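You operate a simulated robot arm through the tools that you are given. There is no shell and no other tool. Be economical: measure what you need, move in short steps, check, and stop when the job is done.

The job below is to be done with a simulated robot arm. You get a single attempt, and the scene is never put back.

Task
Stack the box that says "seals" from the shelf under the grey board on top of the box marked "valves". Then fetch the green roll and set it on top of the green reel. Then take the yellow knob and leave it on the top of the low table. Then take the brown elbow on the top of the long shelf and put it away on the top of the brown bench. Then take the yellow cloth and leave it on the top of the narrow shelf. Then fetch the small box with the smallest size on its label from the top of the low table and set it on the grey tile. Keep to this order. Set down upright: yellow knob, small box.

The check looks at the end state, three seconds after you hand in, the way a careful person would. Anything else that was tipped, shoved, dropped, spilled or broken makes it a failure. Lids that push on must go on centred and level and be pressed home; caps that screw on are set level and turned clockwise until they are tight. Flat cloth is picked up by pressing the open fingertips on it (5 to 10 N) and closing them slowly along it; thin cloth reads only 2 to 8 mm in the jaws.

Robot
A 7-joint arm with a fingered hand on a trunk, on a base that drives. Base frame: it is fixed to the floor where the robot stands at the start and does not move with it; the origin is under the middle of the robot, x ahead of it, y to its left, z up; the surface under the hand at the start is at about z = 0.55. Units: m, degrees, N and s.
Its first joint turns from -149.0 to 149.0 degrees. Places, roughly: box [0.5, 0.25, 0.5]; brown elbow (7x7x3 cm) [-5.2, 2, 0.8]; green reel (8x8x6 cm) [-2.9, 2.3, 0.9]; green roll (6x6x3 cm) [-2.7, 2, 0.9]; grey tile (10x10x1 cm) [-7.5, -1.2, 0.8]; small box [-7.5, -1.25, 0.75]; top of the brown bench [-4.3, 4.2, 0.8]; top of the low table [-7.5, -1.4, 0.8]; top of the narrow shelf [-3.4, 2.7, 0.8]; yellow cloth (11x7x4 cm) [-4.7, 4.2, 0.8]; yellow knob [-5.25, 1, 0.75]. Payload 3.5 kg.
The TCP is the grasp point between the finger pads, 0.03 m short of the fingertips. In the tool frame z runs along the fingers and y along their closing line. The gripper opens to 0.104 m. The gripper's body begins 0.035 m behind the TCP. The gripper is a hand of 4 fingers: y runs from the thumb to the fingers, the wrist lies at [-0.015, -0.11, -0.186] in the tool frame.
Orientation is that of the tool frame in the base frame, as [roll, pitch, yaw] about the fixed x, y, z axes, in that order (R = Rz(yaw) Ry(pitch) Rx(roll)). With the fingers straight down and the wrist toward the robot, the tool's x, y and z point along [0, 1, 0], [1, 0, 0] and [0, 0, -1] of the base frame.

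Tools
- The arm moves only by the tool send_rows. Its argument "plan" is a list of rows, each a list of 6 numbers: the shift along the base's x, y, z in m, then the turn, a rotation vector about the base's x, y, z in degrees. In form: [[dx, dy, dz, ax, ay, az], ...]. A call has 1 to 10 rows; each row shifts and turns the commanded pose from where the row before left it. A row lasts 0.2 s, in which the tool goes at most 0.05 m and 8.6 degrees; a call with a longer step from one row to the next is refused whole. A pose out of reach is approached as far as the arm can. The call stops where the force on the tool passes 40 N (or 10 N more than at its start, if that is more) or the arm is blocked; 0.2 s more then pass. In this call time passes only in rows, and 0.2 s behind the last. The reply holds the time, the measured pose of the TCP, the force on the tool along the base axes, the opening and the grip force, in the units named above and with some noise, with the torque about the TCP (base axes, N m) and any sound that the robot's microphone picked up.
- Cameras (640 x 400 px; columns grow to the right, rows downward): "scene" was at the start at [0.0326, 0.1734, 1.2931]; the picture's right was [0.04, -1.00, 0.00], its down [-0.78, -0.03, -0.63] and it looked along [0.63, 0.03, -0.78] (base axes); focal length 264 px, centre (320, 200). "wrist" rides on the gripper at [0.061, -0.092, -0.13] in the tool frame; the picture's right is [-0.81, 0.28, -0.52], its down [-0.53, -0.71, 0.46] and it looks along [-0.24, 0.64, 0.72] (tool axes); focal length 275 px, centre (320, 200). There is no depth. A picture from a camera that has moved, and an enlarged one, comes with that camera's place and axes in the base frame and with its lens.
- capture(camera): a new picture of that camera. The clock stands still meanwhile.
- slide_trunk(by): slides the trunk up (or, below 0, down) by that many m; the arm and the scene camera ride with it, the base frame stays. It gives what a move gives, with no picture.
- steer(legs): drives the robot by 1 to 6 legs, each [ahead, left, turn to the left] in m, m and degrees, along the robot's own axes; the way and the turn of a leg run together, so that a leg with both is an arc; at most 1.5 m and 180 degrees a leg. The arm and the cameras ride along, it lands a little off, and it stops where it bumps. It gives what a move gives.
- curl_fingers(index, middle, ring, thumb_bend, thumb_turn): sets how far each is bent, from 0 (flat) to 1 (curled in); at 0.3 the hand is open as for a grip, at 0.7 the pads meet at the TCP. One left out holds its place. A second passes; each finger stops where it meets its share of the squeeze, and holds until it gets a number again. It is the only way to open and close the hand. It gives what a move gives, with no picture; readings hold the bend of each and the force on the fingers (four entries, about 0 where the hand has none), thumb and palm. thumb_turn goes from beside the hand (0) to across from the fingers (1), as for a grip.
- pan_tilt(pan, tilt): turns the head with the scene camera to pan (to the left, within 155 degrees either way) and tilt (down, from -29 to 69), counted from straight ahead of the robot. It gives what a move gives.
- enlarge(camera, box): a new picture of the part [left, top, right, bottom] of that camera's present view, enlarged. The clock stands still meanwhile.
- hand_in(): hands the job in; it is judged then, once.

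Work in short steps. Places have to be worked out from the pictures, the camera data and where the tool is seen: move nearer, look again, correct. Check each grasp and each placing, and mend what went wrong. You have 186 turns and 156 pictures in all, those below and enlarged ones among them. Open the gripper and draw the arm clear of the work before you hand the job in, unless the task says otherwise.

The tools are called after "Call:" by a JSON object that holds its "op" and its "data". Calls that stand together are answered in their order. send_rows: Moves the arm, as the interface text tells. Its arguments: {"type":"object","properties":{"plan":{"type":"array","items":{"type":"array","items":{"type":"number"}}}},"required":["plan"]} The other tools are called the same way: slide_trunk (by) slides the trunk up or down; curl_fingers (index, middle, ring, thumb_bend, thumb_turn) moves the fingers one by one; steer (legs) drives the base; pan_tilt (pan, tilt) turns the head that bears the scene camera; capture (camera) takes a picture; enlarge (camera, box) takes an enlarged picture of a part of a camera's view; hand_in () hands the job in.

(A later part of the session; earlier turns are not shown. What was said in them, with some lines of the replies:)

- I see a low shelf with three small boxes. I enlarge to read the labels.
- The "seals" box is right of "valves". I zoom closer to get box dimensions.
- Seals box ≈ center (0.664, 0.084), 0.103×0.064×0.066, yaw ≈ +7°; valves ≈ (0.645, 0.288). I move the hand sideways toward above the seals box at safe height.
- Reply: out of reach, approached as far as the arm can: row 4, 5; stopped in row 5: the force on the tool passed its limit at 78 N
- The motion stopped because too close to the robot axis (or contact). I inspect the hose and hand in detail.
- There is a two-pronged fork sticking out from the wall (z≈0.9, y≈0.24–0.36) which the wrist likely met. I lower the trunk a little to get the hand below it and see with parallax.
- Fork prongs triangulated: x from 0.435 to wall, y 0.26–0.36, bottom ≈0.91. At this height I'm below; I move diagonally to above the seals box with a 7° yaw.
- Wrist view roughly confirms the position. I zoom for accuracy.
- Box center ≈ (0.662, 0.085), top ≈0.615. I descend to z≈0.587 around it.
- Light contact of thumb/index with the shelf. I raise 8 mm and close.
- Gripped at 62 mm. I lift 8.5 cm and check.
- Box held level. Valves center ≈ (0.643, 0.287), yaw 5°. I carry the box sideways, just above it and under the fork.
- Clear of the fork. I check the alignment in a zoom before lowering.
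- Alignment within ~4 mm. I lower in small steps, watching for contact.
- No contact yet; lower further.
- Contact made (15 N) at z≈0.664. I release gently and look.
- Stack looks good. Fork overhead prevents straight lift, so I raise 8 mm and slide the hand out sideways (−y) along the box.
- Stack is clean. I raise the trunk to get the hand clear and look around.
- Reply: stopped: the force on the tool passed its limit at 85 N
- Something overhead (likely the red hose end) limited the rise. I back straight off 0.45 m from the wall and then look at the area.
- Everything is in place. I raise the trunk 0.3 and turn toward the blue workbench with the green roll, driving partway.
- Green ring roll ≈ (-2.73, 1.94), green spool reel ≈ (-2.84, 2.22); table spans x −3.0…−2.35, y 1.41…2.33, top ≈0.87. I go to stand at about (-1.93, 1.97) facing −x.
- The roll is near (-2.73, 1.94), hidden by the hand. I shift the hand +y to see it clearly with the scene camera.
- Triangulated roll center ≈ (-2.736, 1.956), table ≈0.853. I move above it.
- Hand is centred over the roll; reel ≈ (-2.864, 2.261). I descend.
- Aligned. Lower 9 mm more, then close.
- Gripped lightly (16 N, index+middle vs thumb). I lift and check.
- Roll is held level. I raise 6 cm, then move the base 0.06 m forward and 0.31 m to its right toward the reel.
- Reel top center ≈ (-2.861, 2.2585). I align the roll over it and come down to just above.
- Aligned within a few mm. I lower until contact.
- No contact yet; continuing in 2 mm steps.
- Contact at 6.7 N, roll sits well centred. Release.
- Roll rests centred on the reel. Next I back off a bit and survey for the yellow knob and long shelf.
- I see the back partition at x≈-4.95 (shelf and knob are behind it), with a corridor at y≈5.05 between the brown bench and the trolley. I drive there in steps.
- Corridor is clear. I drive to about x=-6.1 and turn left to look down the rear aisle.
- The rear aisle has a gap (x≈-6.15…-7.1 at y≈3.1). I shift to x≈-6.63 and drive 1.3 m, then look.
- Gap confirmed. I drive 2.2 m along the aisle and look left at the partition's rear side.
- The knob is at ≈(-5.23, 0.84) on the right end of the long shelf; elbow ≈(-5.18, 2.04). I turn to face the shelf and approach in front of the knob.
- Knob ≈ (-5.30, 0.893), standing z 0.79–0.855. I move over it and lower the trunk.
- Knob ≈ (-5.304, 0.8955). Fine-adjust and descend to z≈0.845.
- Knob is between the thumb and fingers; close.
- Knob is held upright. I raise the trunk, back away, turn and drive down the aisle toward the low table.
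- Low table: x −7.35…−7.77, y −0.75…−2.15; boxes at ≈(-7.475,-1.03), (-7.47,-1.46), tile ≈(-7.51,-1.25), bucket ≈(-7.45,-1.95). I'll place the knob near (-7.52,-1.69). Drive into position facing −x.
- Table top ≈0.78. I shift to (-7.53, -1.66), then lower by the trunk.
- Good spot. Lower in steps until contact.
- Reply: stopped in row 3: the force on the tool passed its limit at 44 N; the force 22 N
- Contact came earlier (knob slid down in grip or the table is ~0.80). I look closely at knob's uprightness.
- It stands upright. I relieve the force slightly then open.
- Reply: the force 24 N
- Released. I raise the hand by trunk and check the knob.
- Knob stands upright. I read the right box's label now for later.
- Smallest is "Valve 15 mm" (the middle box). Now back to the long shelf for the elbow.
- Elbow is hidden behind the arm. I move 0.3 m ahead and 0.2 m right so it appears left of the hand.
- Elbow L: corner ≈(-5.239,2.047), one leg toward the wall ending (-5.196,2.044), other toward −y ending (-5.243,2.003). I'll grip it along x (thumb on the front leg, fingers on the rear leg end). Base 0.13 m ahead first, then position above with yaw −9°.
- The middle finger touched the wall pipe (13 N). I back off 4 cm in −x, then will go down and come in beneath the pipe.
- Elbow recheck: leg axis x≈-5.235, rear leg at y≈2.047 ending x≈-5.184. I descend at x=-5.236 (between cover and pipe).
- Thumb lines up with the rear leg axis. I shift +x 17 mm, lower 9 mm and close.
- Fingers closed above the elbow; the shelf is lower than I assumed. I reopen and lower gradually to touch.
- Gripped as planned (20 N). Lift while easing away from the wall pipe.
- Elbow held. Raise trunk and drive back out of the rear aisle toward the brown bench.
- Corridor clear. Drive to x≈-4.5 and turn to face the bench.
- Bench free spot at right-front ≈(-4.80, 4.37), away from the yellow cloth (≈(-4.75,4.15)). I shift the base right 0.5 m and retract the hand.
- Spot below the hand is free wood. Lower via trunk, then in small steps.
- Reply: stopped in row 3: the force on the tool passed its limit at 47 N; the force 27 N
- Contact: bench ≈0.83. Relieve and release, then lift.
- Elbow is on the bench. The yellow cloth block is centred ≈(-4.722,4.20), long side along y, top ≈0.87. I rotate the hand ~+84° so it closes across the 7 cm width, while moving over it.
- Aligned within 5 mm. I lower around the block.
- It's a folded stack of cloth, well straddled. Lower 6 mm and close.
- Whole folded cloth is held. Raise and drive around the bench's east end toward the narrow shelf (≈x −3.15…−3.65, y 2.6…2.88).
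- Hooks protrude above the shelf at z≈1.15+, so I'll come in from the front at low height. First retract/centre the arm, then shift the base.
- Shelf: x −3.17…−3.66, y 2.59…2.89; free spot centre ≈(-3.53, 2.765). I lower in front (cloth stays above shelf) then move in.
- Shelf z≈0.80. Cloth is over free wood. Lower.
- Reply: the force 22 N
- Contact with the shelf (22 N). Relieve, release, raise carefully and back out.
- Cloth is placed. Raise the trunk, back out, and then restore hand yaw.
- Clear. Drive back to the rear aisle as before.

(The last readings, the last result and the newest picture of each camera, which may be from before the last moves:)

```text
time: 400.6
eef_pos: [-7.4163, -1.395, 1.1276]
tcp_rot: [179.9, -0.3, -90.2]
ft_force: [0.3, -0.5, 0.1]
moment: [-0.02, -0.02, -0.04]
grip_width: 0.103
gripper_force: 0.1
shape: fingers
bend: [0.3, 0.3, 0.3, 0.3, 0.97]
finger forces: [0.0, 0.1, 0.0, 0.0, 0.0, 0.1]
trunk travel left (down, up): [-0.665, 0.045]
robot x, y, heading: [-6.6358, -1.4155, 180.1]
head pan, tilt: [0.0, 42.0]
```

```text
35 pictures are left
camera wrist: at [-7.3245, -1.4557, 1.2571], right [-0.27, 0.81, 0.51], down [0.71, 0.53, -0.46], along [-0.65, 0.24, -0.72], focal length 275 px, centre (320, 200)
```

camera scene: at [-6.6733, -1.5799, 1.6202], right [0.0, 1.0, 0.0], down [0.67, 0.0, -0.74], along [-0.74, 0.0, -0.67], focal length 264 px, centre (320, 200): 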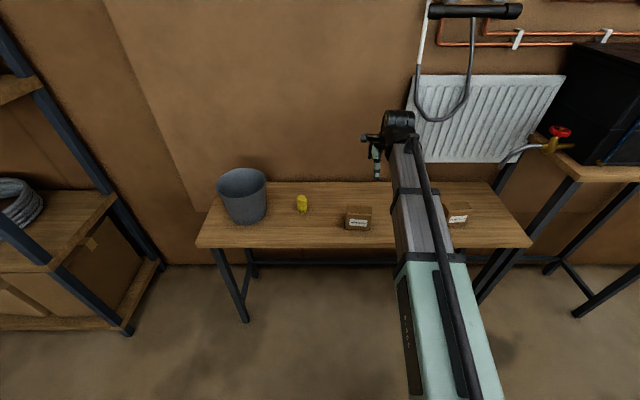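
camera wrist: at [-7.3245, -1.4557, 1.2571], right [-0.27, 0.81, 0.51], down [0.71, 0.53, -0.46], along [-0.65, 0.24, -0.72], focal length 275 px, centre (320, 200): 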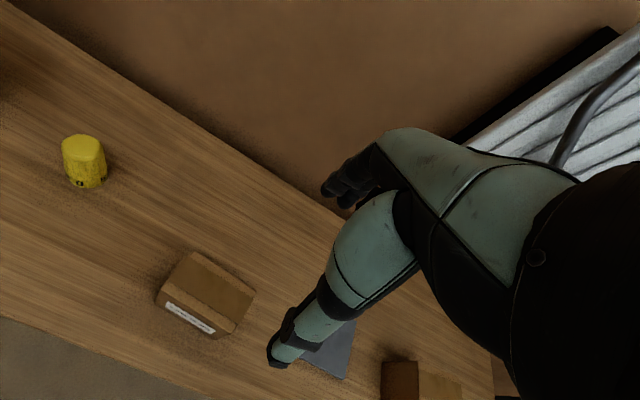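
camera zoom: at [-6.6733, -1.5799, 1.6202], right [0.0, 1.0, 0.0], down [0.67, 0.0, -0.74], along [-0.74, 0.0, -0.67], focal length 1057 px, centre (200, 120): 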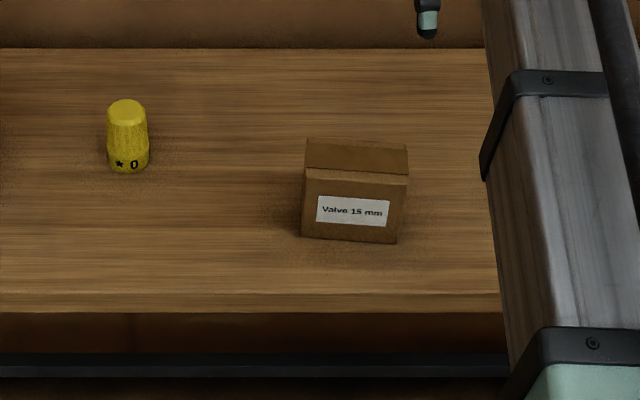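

15 mm box ≈ center (-7.431,-1.422), 0.099×0.054×0.09 tall, yaw ≈5.6°; tile center ≈(-7.474,-1.197). Align over the box and descend.

Call:
{"op": "send_rows", "data": {"plan": [[-0.0075, -0.0135, 0, 0, 0, -2.8], [-0.0075, -0.0135, 0, 0, 0, -2.8]]}}

Call:
{"op": "slide_trunk", "data": {"by": -0.17}}

Call:
{"op": "capture", "data": {"camera": "wrist"}}

Call:
{"op": "capture", "data": {"camera": "scene"}}

```text
time: 401.2
eef_pos: [-7.4321, -1.4221, 1.1251]
tcp_rot: [179.9, -0.2, -95.8]
ft_force: [-0.2, 0.1, -0.9]
moment: [0.01, -0.01, -0.02]
grip_width: 0.1025
gripper_force: 0.1
shape: fingers
bend: [0.3, 0.3, 0.3, 0.3, 0.97]
finger forces: [0.0, 0.0, 0.1, 0.1, 0.0, 0.1]
trunk travel left (down, up): [-0.665, 0.045]
robot x, y, heading: [-6.6362, -1.4113, 179.9]
head pan, tilt: [0.0, 42.0]
```

```text
time: 403.1
eef_pos: [-7.4316, -1.4218, 0.958]
tcp_rot: [179.9, -0.3, -95.9]
ft_force: [0.5, -0.1, 0.1]
moment: [-0.01, -0.01, 0.0]
grip_width: 0.1028
gripper_force: 0.1
shape: fingers
bend: [0.3, 0.3, 0.3, 0.3, 0.97]
finger forces: [0.0, 0.1, 0.0, 0.1, 0.0, 0.1]
trunk travel left (down, up): [-0.495, 0.215]
robot x, y, heading: [-6.639, -1.4072, 180.1]
head pan, tilt: [0.0, 42.0]
```

```text
34 pictures are left
camera wrist: at [-7.3457, -1.4916, 1.0873], right [-0.19, 0.84, 0.51], down [0.76, 0.46, -0.46], along [-0.62, 0.3, -0.72], focal length 275 px, centre (320, 200)
```

wrist: 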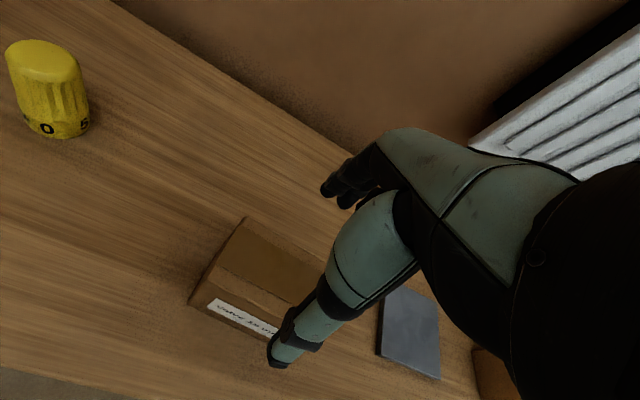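

```text
33 pictures are left
camera scene: at [-6.6732, -1.5799, 1.4502], right [0.0, 1.0, 0.0], down [0.67, 0.0, -0.74], along [-0.74, 0.0, -0.67], focal length 264 px, centre (320, 200)
```

scene: 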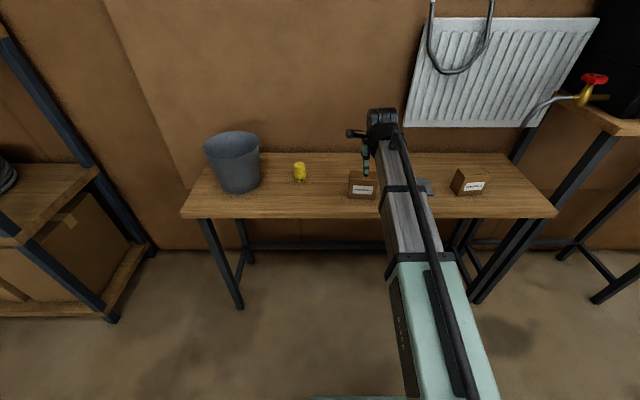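

Box between thumb and fingers as expected. Descend 9 cm.

Call:
{"op": "send_rows", "data": {"plan": [[0, 0, -0.03, 0, 0, 0], [0.001, 0, -0.03, 0, 0, 0], [0, 0, -0.02, 0, 0, 0], [0, 0, -0.012, 0, 0, 0]]}}

Call:
{"op": "capture", "data": {"camera": "wrist"}}

Call:
{"op": "enlarge", "data": {"camera": "scene", "box": [310, 100, 470, 220]}}

```text
time: 404.1
eef_pos: [-7.4298, -1.4225, 0.8648]
tcp_rot: [179.8, -0.3, -95.8]
ft_force: [-0.8, -1.1, 0.1]
moment: [0.01, 0.02, 0.01]
grip_width: 0.1029
gripper_force: 0.0
shape: fingers
bend: [0.3, 0.3, 0.3, 0.3, 0.97]
finger forces: [0.0, 0.0, 0.1, 0.0, 0.0, 0.0]
trunk travel left (down, up): [-0.495, 0.215]
robot x, y, heading: [-6.6341, -1.4082, 180.0]
head pan, tilt: [0.0, 42.0]
```

```text
32 pictures are left
camera wrist: at [-7.3449, -1.4916, 0.9951], right [-0.19, 0.84, 0.51], down [0.76, 0.46, -0.46], along [-0.62, 0.3, -0.72], focal length 275 px, centre (320, 200)
```

wrist: 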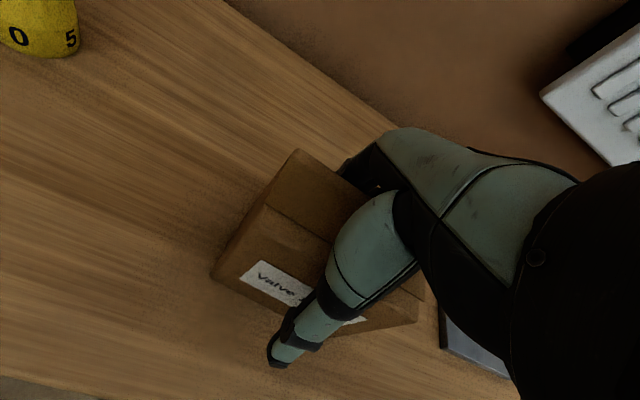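

```text
3.33 times, centred on (390, 160) of scene
camera zoom: at [-6.6732, -1.5799, 1.4501], right [0.0, 1.0, 0.0], down [0.67, 0.0, -0.74], along [-0.74, 0.0, -0.67], focal length 881 px, centre (87, 333)
```

zoom: 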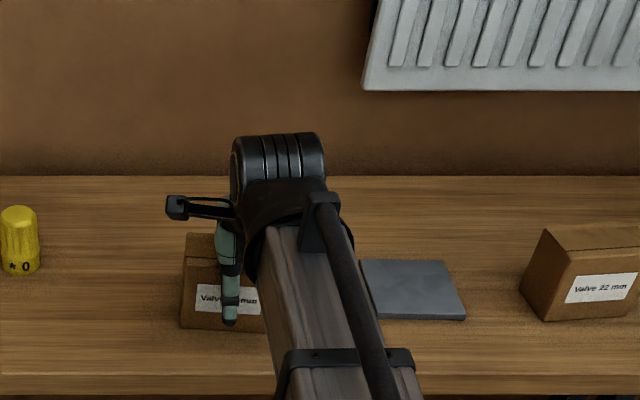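

Close the grip and lift slightly.

Call:
{"op": "curl_fingers", "data": {"index": 0.7, "middle": 0.7, "ring": 0.7, "thumb_bend": 0.7}}

Call:
{"op": "send_rows", "data": {"plan": [[0, 0, 0.02, 0, 0, 0], [0, 0, 0.03, 0, 0, 0]]}}

Call:
{"op": "enlarge", "data": {"camera": "scene", "box": [310, 100, 470, 220]}}

Call:
{"op": "capture", "data": {"camera": "wrist"}}

```text
time: 405.1
eef_pos: [-7.4301, -1.4233, 0.8658]
tcp_rot: [179.7, -0.1, -95.8]
ft_force: [-2.4, -1.0, 4.4]
moment: [0.12, 0.33, 0.09]
grip_width: 0.0558
gripper_force: 35.7
shape: fingers
bend: [0.49, 0.55, 0.54, 0.55, 0.95]
finger forces: [17.1, 9.1, 9.6, 0.0, 36.1, 0.0]
trunk travel left (down, up): [-0.495, 0.215]
robot x, y, heading: [-6.6371, -1.4105, 180.1]
head pan, tilt: [0.0, 42.0]
```

```text
time: 405.7
eef_pos: [-7.4303, -1.4223, 0.9145]
tcp_rot: [179.9, -0.3, -95.8]
ft_force: [0.0, 0.4, -4.1]
moment: [0.03, 0.0, -0.02]
grip_width: 0.0561
gripper_force: 34.9
shape: fingers
bend: [0.49, 0.55, 0.55, 0.54, 0.95]
finger forces: [16.5, 8.3, 8.6, 0.1, 36.1, 0.0]
trunk travel left (down, up): [-0.495, 0.215]
robot x, y, heading: [-6.6337, -1.4083, 180.0]
head pan, tilt: [0.0, 42.0]
```

```text
3.33 times, centred on (390, 160) of scene
camera zoom: at [-6.6735, -1.58, 1.45], right [0.0, 1.0, 0.0], down [0.67, 0.0, -0.74], along [-0.74, 0.0, -0.67], focal length 881 px, centre (87, 333)
```

zoom: 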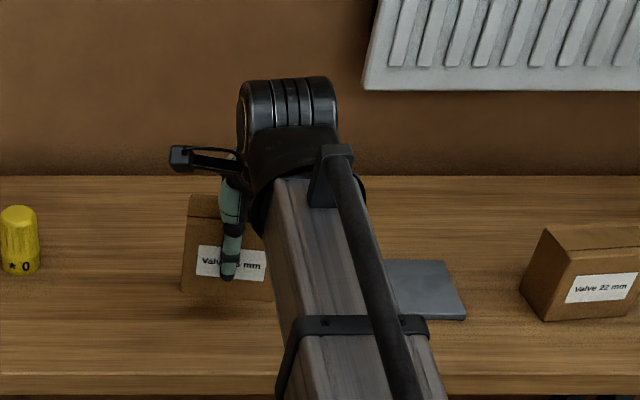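

```text
29 pictures are left
camera wrist: at [-7.3449, -1.4915, 1.0448], right [-0.19, 0.84, 0.51], down [0.76, 0.46, -0.46], along [-0.62, 0.3, -0.73], focal length 275 px, centre (320, 200)
```

wrist: 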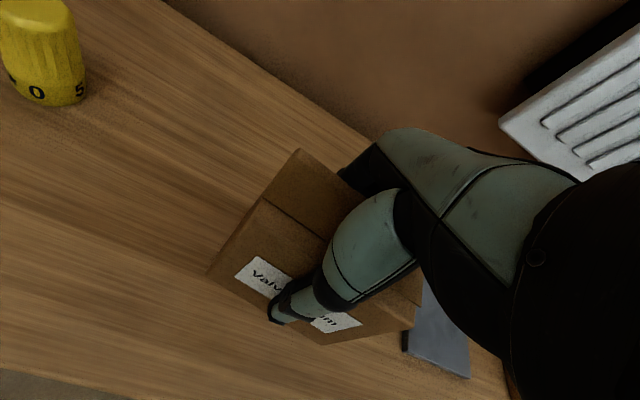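

Held level. Move over the tile.

Call:
{"op": "send_rows", "data": {"plan": [[-0.0054, 0.0278, 0, 0, 0, 0.2], [-0.0054, 0.0278, 0, 0, 0, 0.2], [-0.0054, 0.0278, 0, 0, 0, 0.2], [-0.0054, 0.0278, 0, 0, 0, 0.2], [-0.0054, 0.0278, 0, 0, 0, 0.2], [-0.0054, 0.0278, 0, 0, 0, 0.2], [-0.0054, 0.0278, 0, 0, 0, 0.2], [-0.0052, 0.0278, 0, 0, 0, 0.2]]}}

Call:
{"op": "capture", "data": {"camera": "wrist"}}

Call:
{"op": "enlarge", "data": {"camera": "scene", "box": [340, 100, 500, 220]}}

```text
time: 407.5
eef_pos: [-7.4737, -1.1991, 0.9145]
tcp_rot: [179.8, -0.3, -94.1]
ft_force: [0.7, -0.1, -3.4]
moment: [0.02, 0.02, 0.01]
grip_width: 0.0557
gripper_force: 34.4
shape: fingers
bend: [0.49, 0.55, 0.55, 0.54, 0.94]
finger forces: [16.4, 8.2, 8.5, 0.0, 35.7, 0.0]
trunk travel left (down, up): [-0.495, 0.215]
robot x, y, heading: [-6.6373, -1.4102, 179.8]
head pan, tilt: [0.0, 42.0]
```

```text
28 pictures are left
camera wrist: at [-7.3859, -1.2667, 1.0451], right [-0.21, 0.83, 0.51], down [0.75, 0.48, -0.46], along [-0.63, 0.29, -0.72], focal length 275 px, centre (320, 200)
```

wrist: 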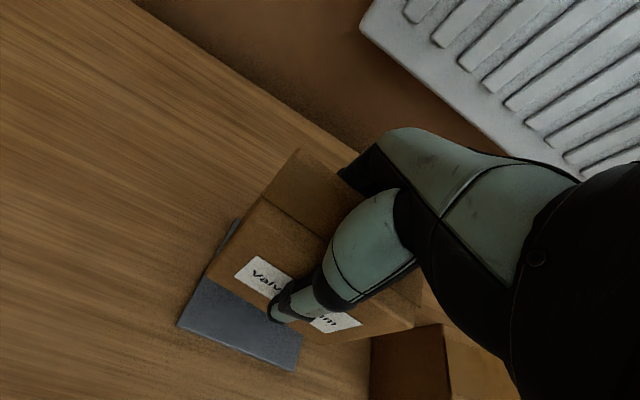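

```text
3.33 times, centred on (420, 160) of scene
camera zoom: at [-6.6736, -1.5798, 1.4501], right [0.0, 1.0, 0.0], down [0.67, 0.0, -0.74], along [-0.74, 0.0, -0.67], focal length 881 px, centre (-13, 333)
```

zoom: 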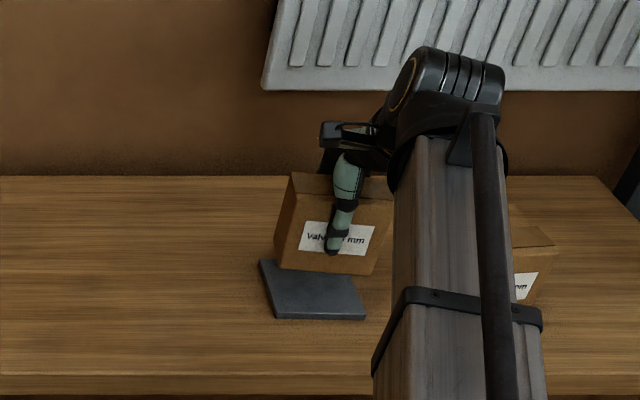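

Box centre ≈(-7.476,-1.199) over tile centre (-7.472,-1.199). Lower onto it.

Call:
{"op": "send_rows", "data": {"plan": [[0.002, 0, -0.015, 0, 0, 0], [0, 0, -0.012, 0, 0, 0], [0, 0, -0.005, 0, 0, 0]]}}

Call:
{"op": "send_rows", "data": {"plan": [[0, 0, -0.003, 0, 0, 0], [0, 0, -0.002, 0, 0, 0]]}}

```text
time: 408.3
eef_pos: [-7.4714, -1.1997, 0.8829]
tcp_rot: [179.9, -0.3, -94.2]
ft_force: [-0.3, 0.4, -3.1]
moment: [0.01, 0.05, 0.01]
grip_width: 0.0559
gripper_force: 34.1
shape: fingers
bend: [0.49, 0.55, 0.55, 0.54, 0.94]
finger forces: [16.5, 8.2, 8.4, 0.0, 35.7, 0.1]
trunk travel left (down, up): [-0.495, 0.215]
robot x, y, heading: [-6.6328, -1.4125, 179.9]
head pan, tilt: [0.0, 42.0]
```

```text
time: 408.9
eef_pos: [-7.4706, -1.1992, 0.8761]
tcp_rot: [180.0, -0.2, -94.1]
ft_force: [0.1, 0.4, -3.1]
moment: [0.01, 0.02, 0.0]
grip_width: 0.0556
gripper_force: 34.1
shape: fingers
bend: [0.49, 0.55, 0.55, 0.54, 0.94]
finger forces: [16.4, 8.2, 8.4, 0.0, 35.7, 0.0]
trunk travel left (down, up): [-0.495, 0.215]
robot x, y, heading: [-6.6338, -1.4084, 179.9]
head pan, tilt: [0.0, 42.0]
```

Call:
{"op": "send_rows", "data": {"plan": [[0, 0, -0.002, 0, 0, 0], [0, 0, -0.002, 0, 0, 0]]}}

Call:
{"op": "enlarge", "data": {"camera": "scene", "box": [390, 130, 470, 200]}}

```text
time: 409.5
eef_pos: [-7.4709, -1.2004, 0.8749]
tcp_rot: [179.7, -0.3, -94.1]
ft_force: [0.8, -0.7, 5.4]
moment: [0.16, 0.18, 0.03]
grip_width: 0.056
gripper_force: 35.7
shape: fingers
bend: [0.49, 0.55, 0.55, 0.55, 0.94]
finger forces: [16.4, 8.7, 8.9, 0.0, 37.4, 0.0]
trunk travel left (down, up): [-0.495, 0.215]
robot x, y, heading: [-6.6377, -1.4126, 180.0]
head pan, tilt: [0.0, 42.0]
```

```text
5.71 times, centred on (430, 165) of scene
camera zoom: at [-6.6726, -1.5801, 1.4503], right [0.0, 1.0, 0.0], down [0.67, 0.0, -0.74], along [-0.74, 0.0, -0.67], focal length 1510 px, centre (-309, 400)
```

zoom: 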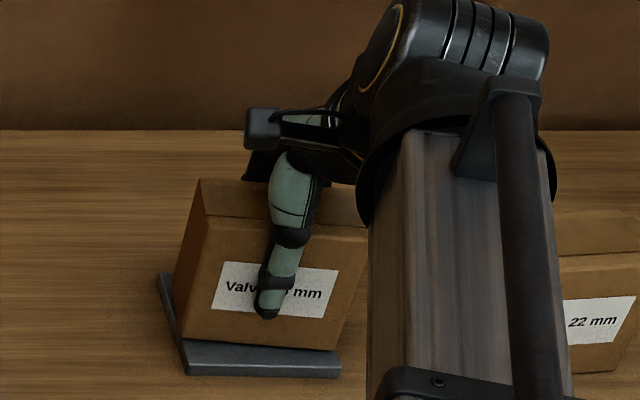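

Contact on the tile. Release and rise straight up.

Call:
{"op": "curl_fingers", "data": {"index": 0.3, "middle": 0.3, "ring": 0.3, "thumb_bend": 0.3}}

Call:
{"op": "slide_trunk", "data": {"by": 0.2}}

Call:
{"op": "steer", "data": {"legs": [[-0.35, 0, 0]]}}

Call:
{"op": "enlarge", "data": {"camera": "scene", "box": [220, 100, 540, 300]}}

Call:
{"op": "capture", "data": {"camera": "wrist"}}

```text
time: 410.5
eef_pos: [-7.4703, -1.2005, 0.8736]
tcp_rot: [179.9, -0.3, -94.2]
ft_force: [-0.6, -0.4, 0.4]
moment: [-0.02, 0.02, 0.01]
grip_width: 0.1028
gripper_force: 0.0
shape: fingers
bend: [0.3, 0.3, 0.3, 0.3, 0.97]
finger forces: [0.0, 0.1, 0.0, 0.0, 0.1, 0.0]
trunk travel left (down, up): [-0.495, 0.215]
robot x, y, heading: [-6.6348, -1.4097, 179.8]
head pan, tilt: [0.0, 42.0]
```

```text
time: 412.7
eef_pos: [-7.4724, -1.2002, 1.0745]
tcp_rot: [180.0, -0.3, -94.1]
ft_force: [0.0, -0.1, 0.3]
moment: [0.02, -0.02, 0.02]
grip_width: 0.1028
gripper_force: 0.1
shape: fingers
bend: [0.3, 0.3, 0.3, 0.3, 0.97]
finger forces: [0.0, 0.0, 0.1, 0.0, 0.0, 0.0]
trunk travel left (down, up): [-0.695, 0.015]
robot x, y, heading: [-6.639, -1.41, 180.0]
head pan, tilt: [0.0, 42.0]
```

```text
time: 415.0
eef_pos: [-7.1182, -1.2019, 1.0738]
tcp_rot: [179.8, -0.3, -94.3]
ft_force: [-0.4, 0.0, 0.6]
moment: [0.0, -0.01, -0.02]
grip_width: 0.1031
gripper_force: 0.0
shape: fingers
bend: [0.3, 0.3, 0.3, 0.3, 0.97]
finger forces: [0.0, 0.1, 0.0, 0.0, 0.0, 0.0]
trunk travel left (down, up): [-0.695, 0.015]
robot x, y, heading: [-6.2859, -1.4131, 180.1]
head pan, tilt: [0.0, 42.0]
```

```text
2.00 times, centred on (380, 200) of scene
camera zoom: at [-6.3201, -1.5808, 1.6501], right [0.0, 1.0, 0.0], down [0.67, 0.0, -0.74], along [-0.74, 0.0, -0.67], focal length 528 px, centre (200, 200)
```

zoom: 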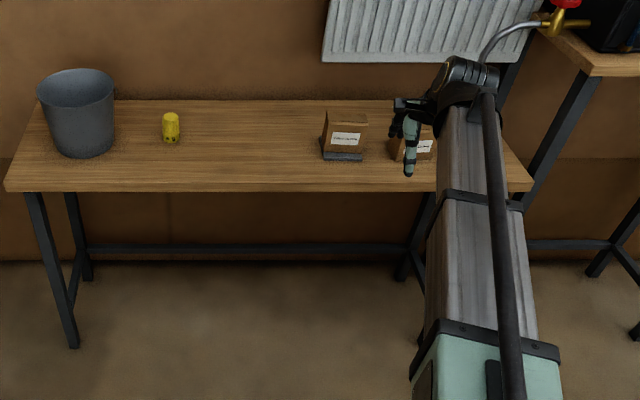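

```text
24 pictures are left
camera wrist: at [-7.031, -1.2675, 1.2048], right [-0.21, 0.83, 0.51], down [0.75, 0.48, -0.46], along [-0.63, 0.29, -0.72], focal length 275 px, centre (320, 200)
```

wrist: 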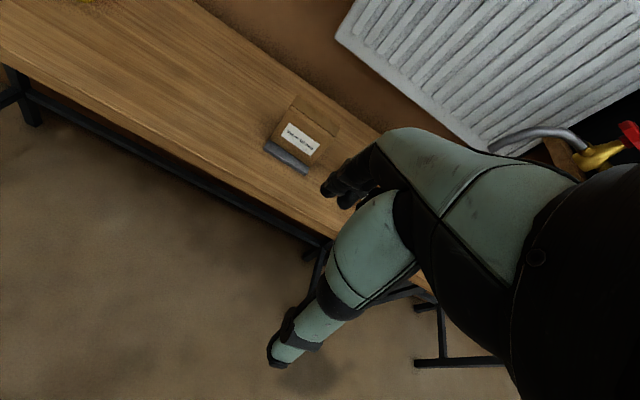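

The 15 mm box stands upright on the tile, the knob is upright on the low table, and the arm is clear. I hand in.

Call:
{"op": "hand_in", "data": {}}

```text
The job is handed in.
```

I did all six steps in the order you gave, checked each placing by camera, opened the gripper, drew the arm clear and handed the job in. I have not seen the result of the check.

- **Seals box:** it sits squarely on top of the valves box.
- **Green roll:** it is centred on top of the green reel.
- **Yellow knob:** it stands upright on the low table. It met the table earlier than expected, with a push of about 44 N, but was standing straight when I looked afterwards.
- **Brown elbow:** it lies flat on the brown bench. It also met the bench hard, at about 47 N, and nothing moved.
- **Yellow cloth:** the folded stack is on the free end of the narrow shelf.
- **Small box:** the "Valve 15 mm" box stands upright on the grey tile. The only other box I saw there read 22 mm.

The arm also touched fixed things along the way:

- **At the seals shelf:** it stopped twice, at 78 N and 85 N. I think it met the wall fork and then the end of the red hose. The later picture showed nothing disturbed.
- **At the long shelf:** a finger brushed the wall pipe at about 13 N. I saw no change there.
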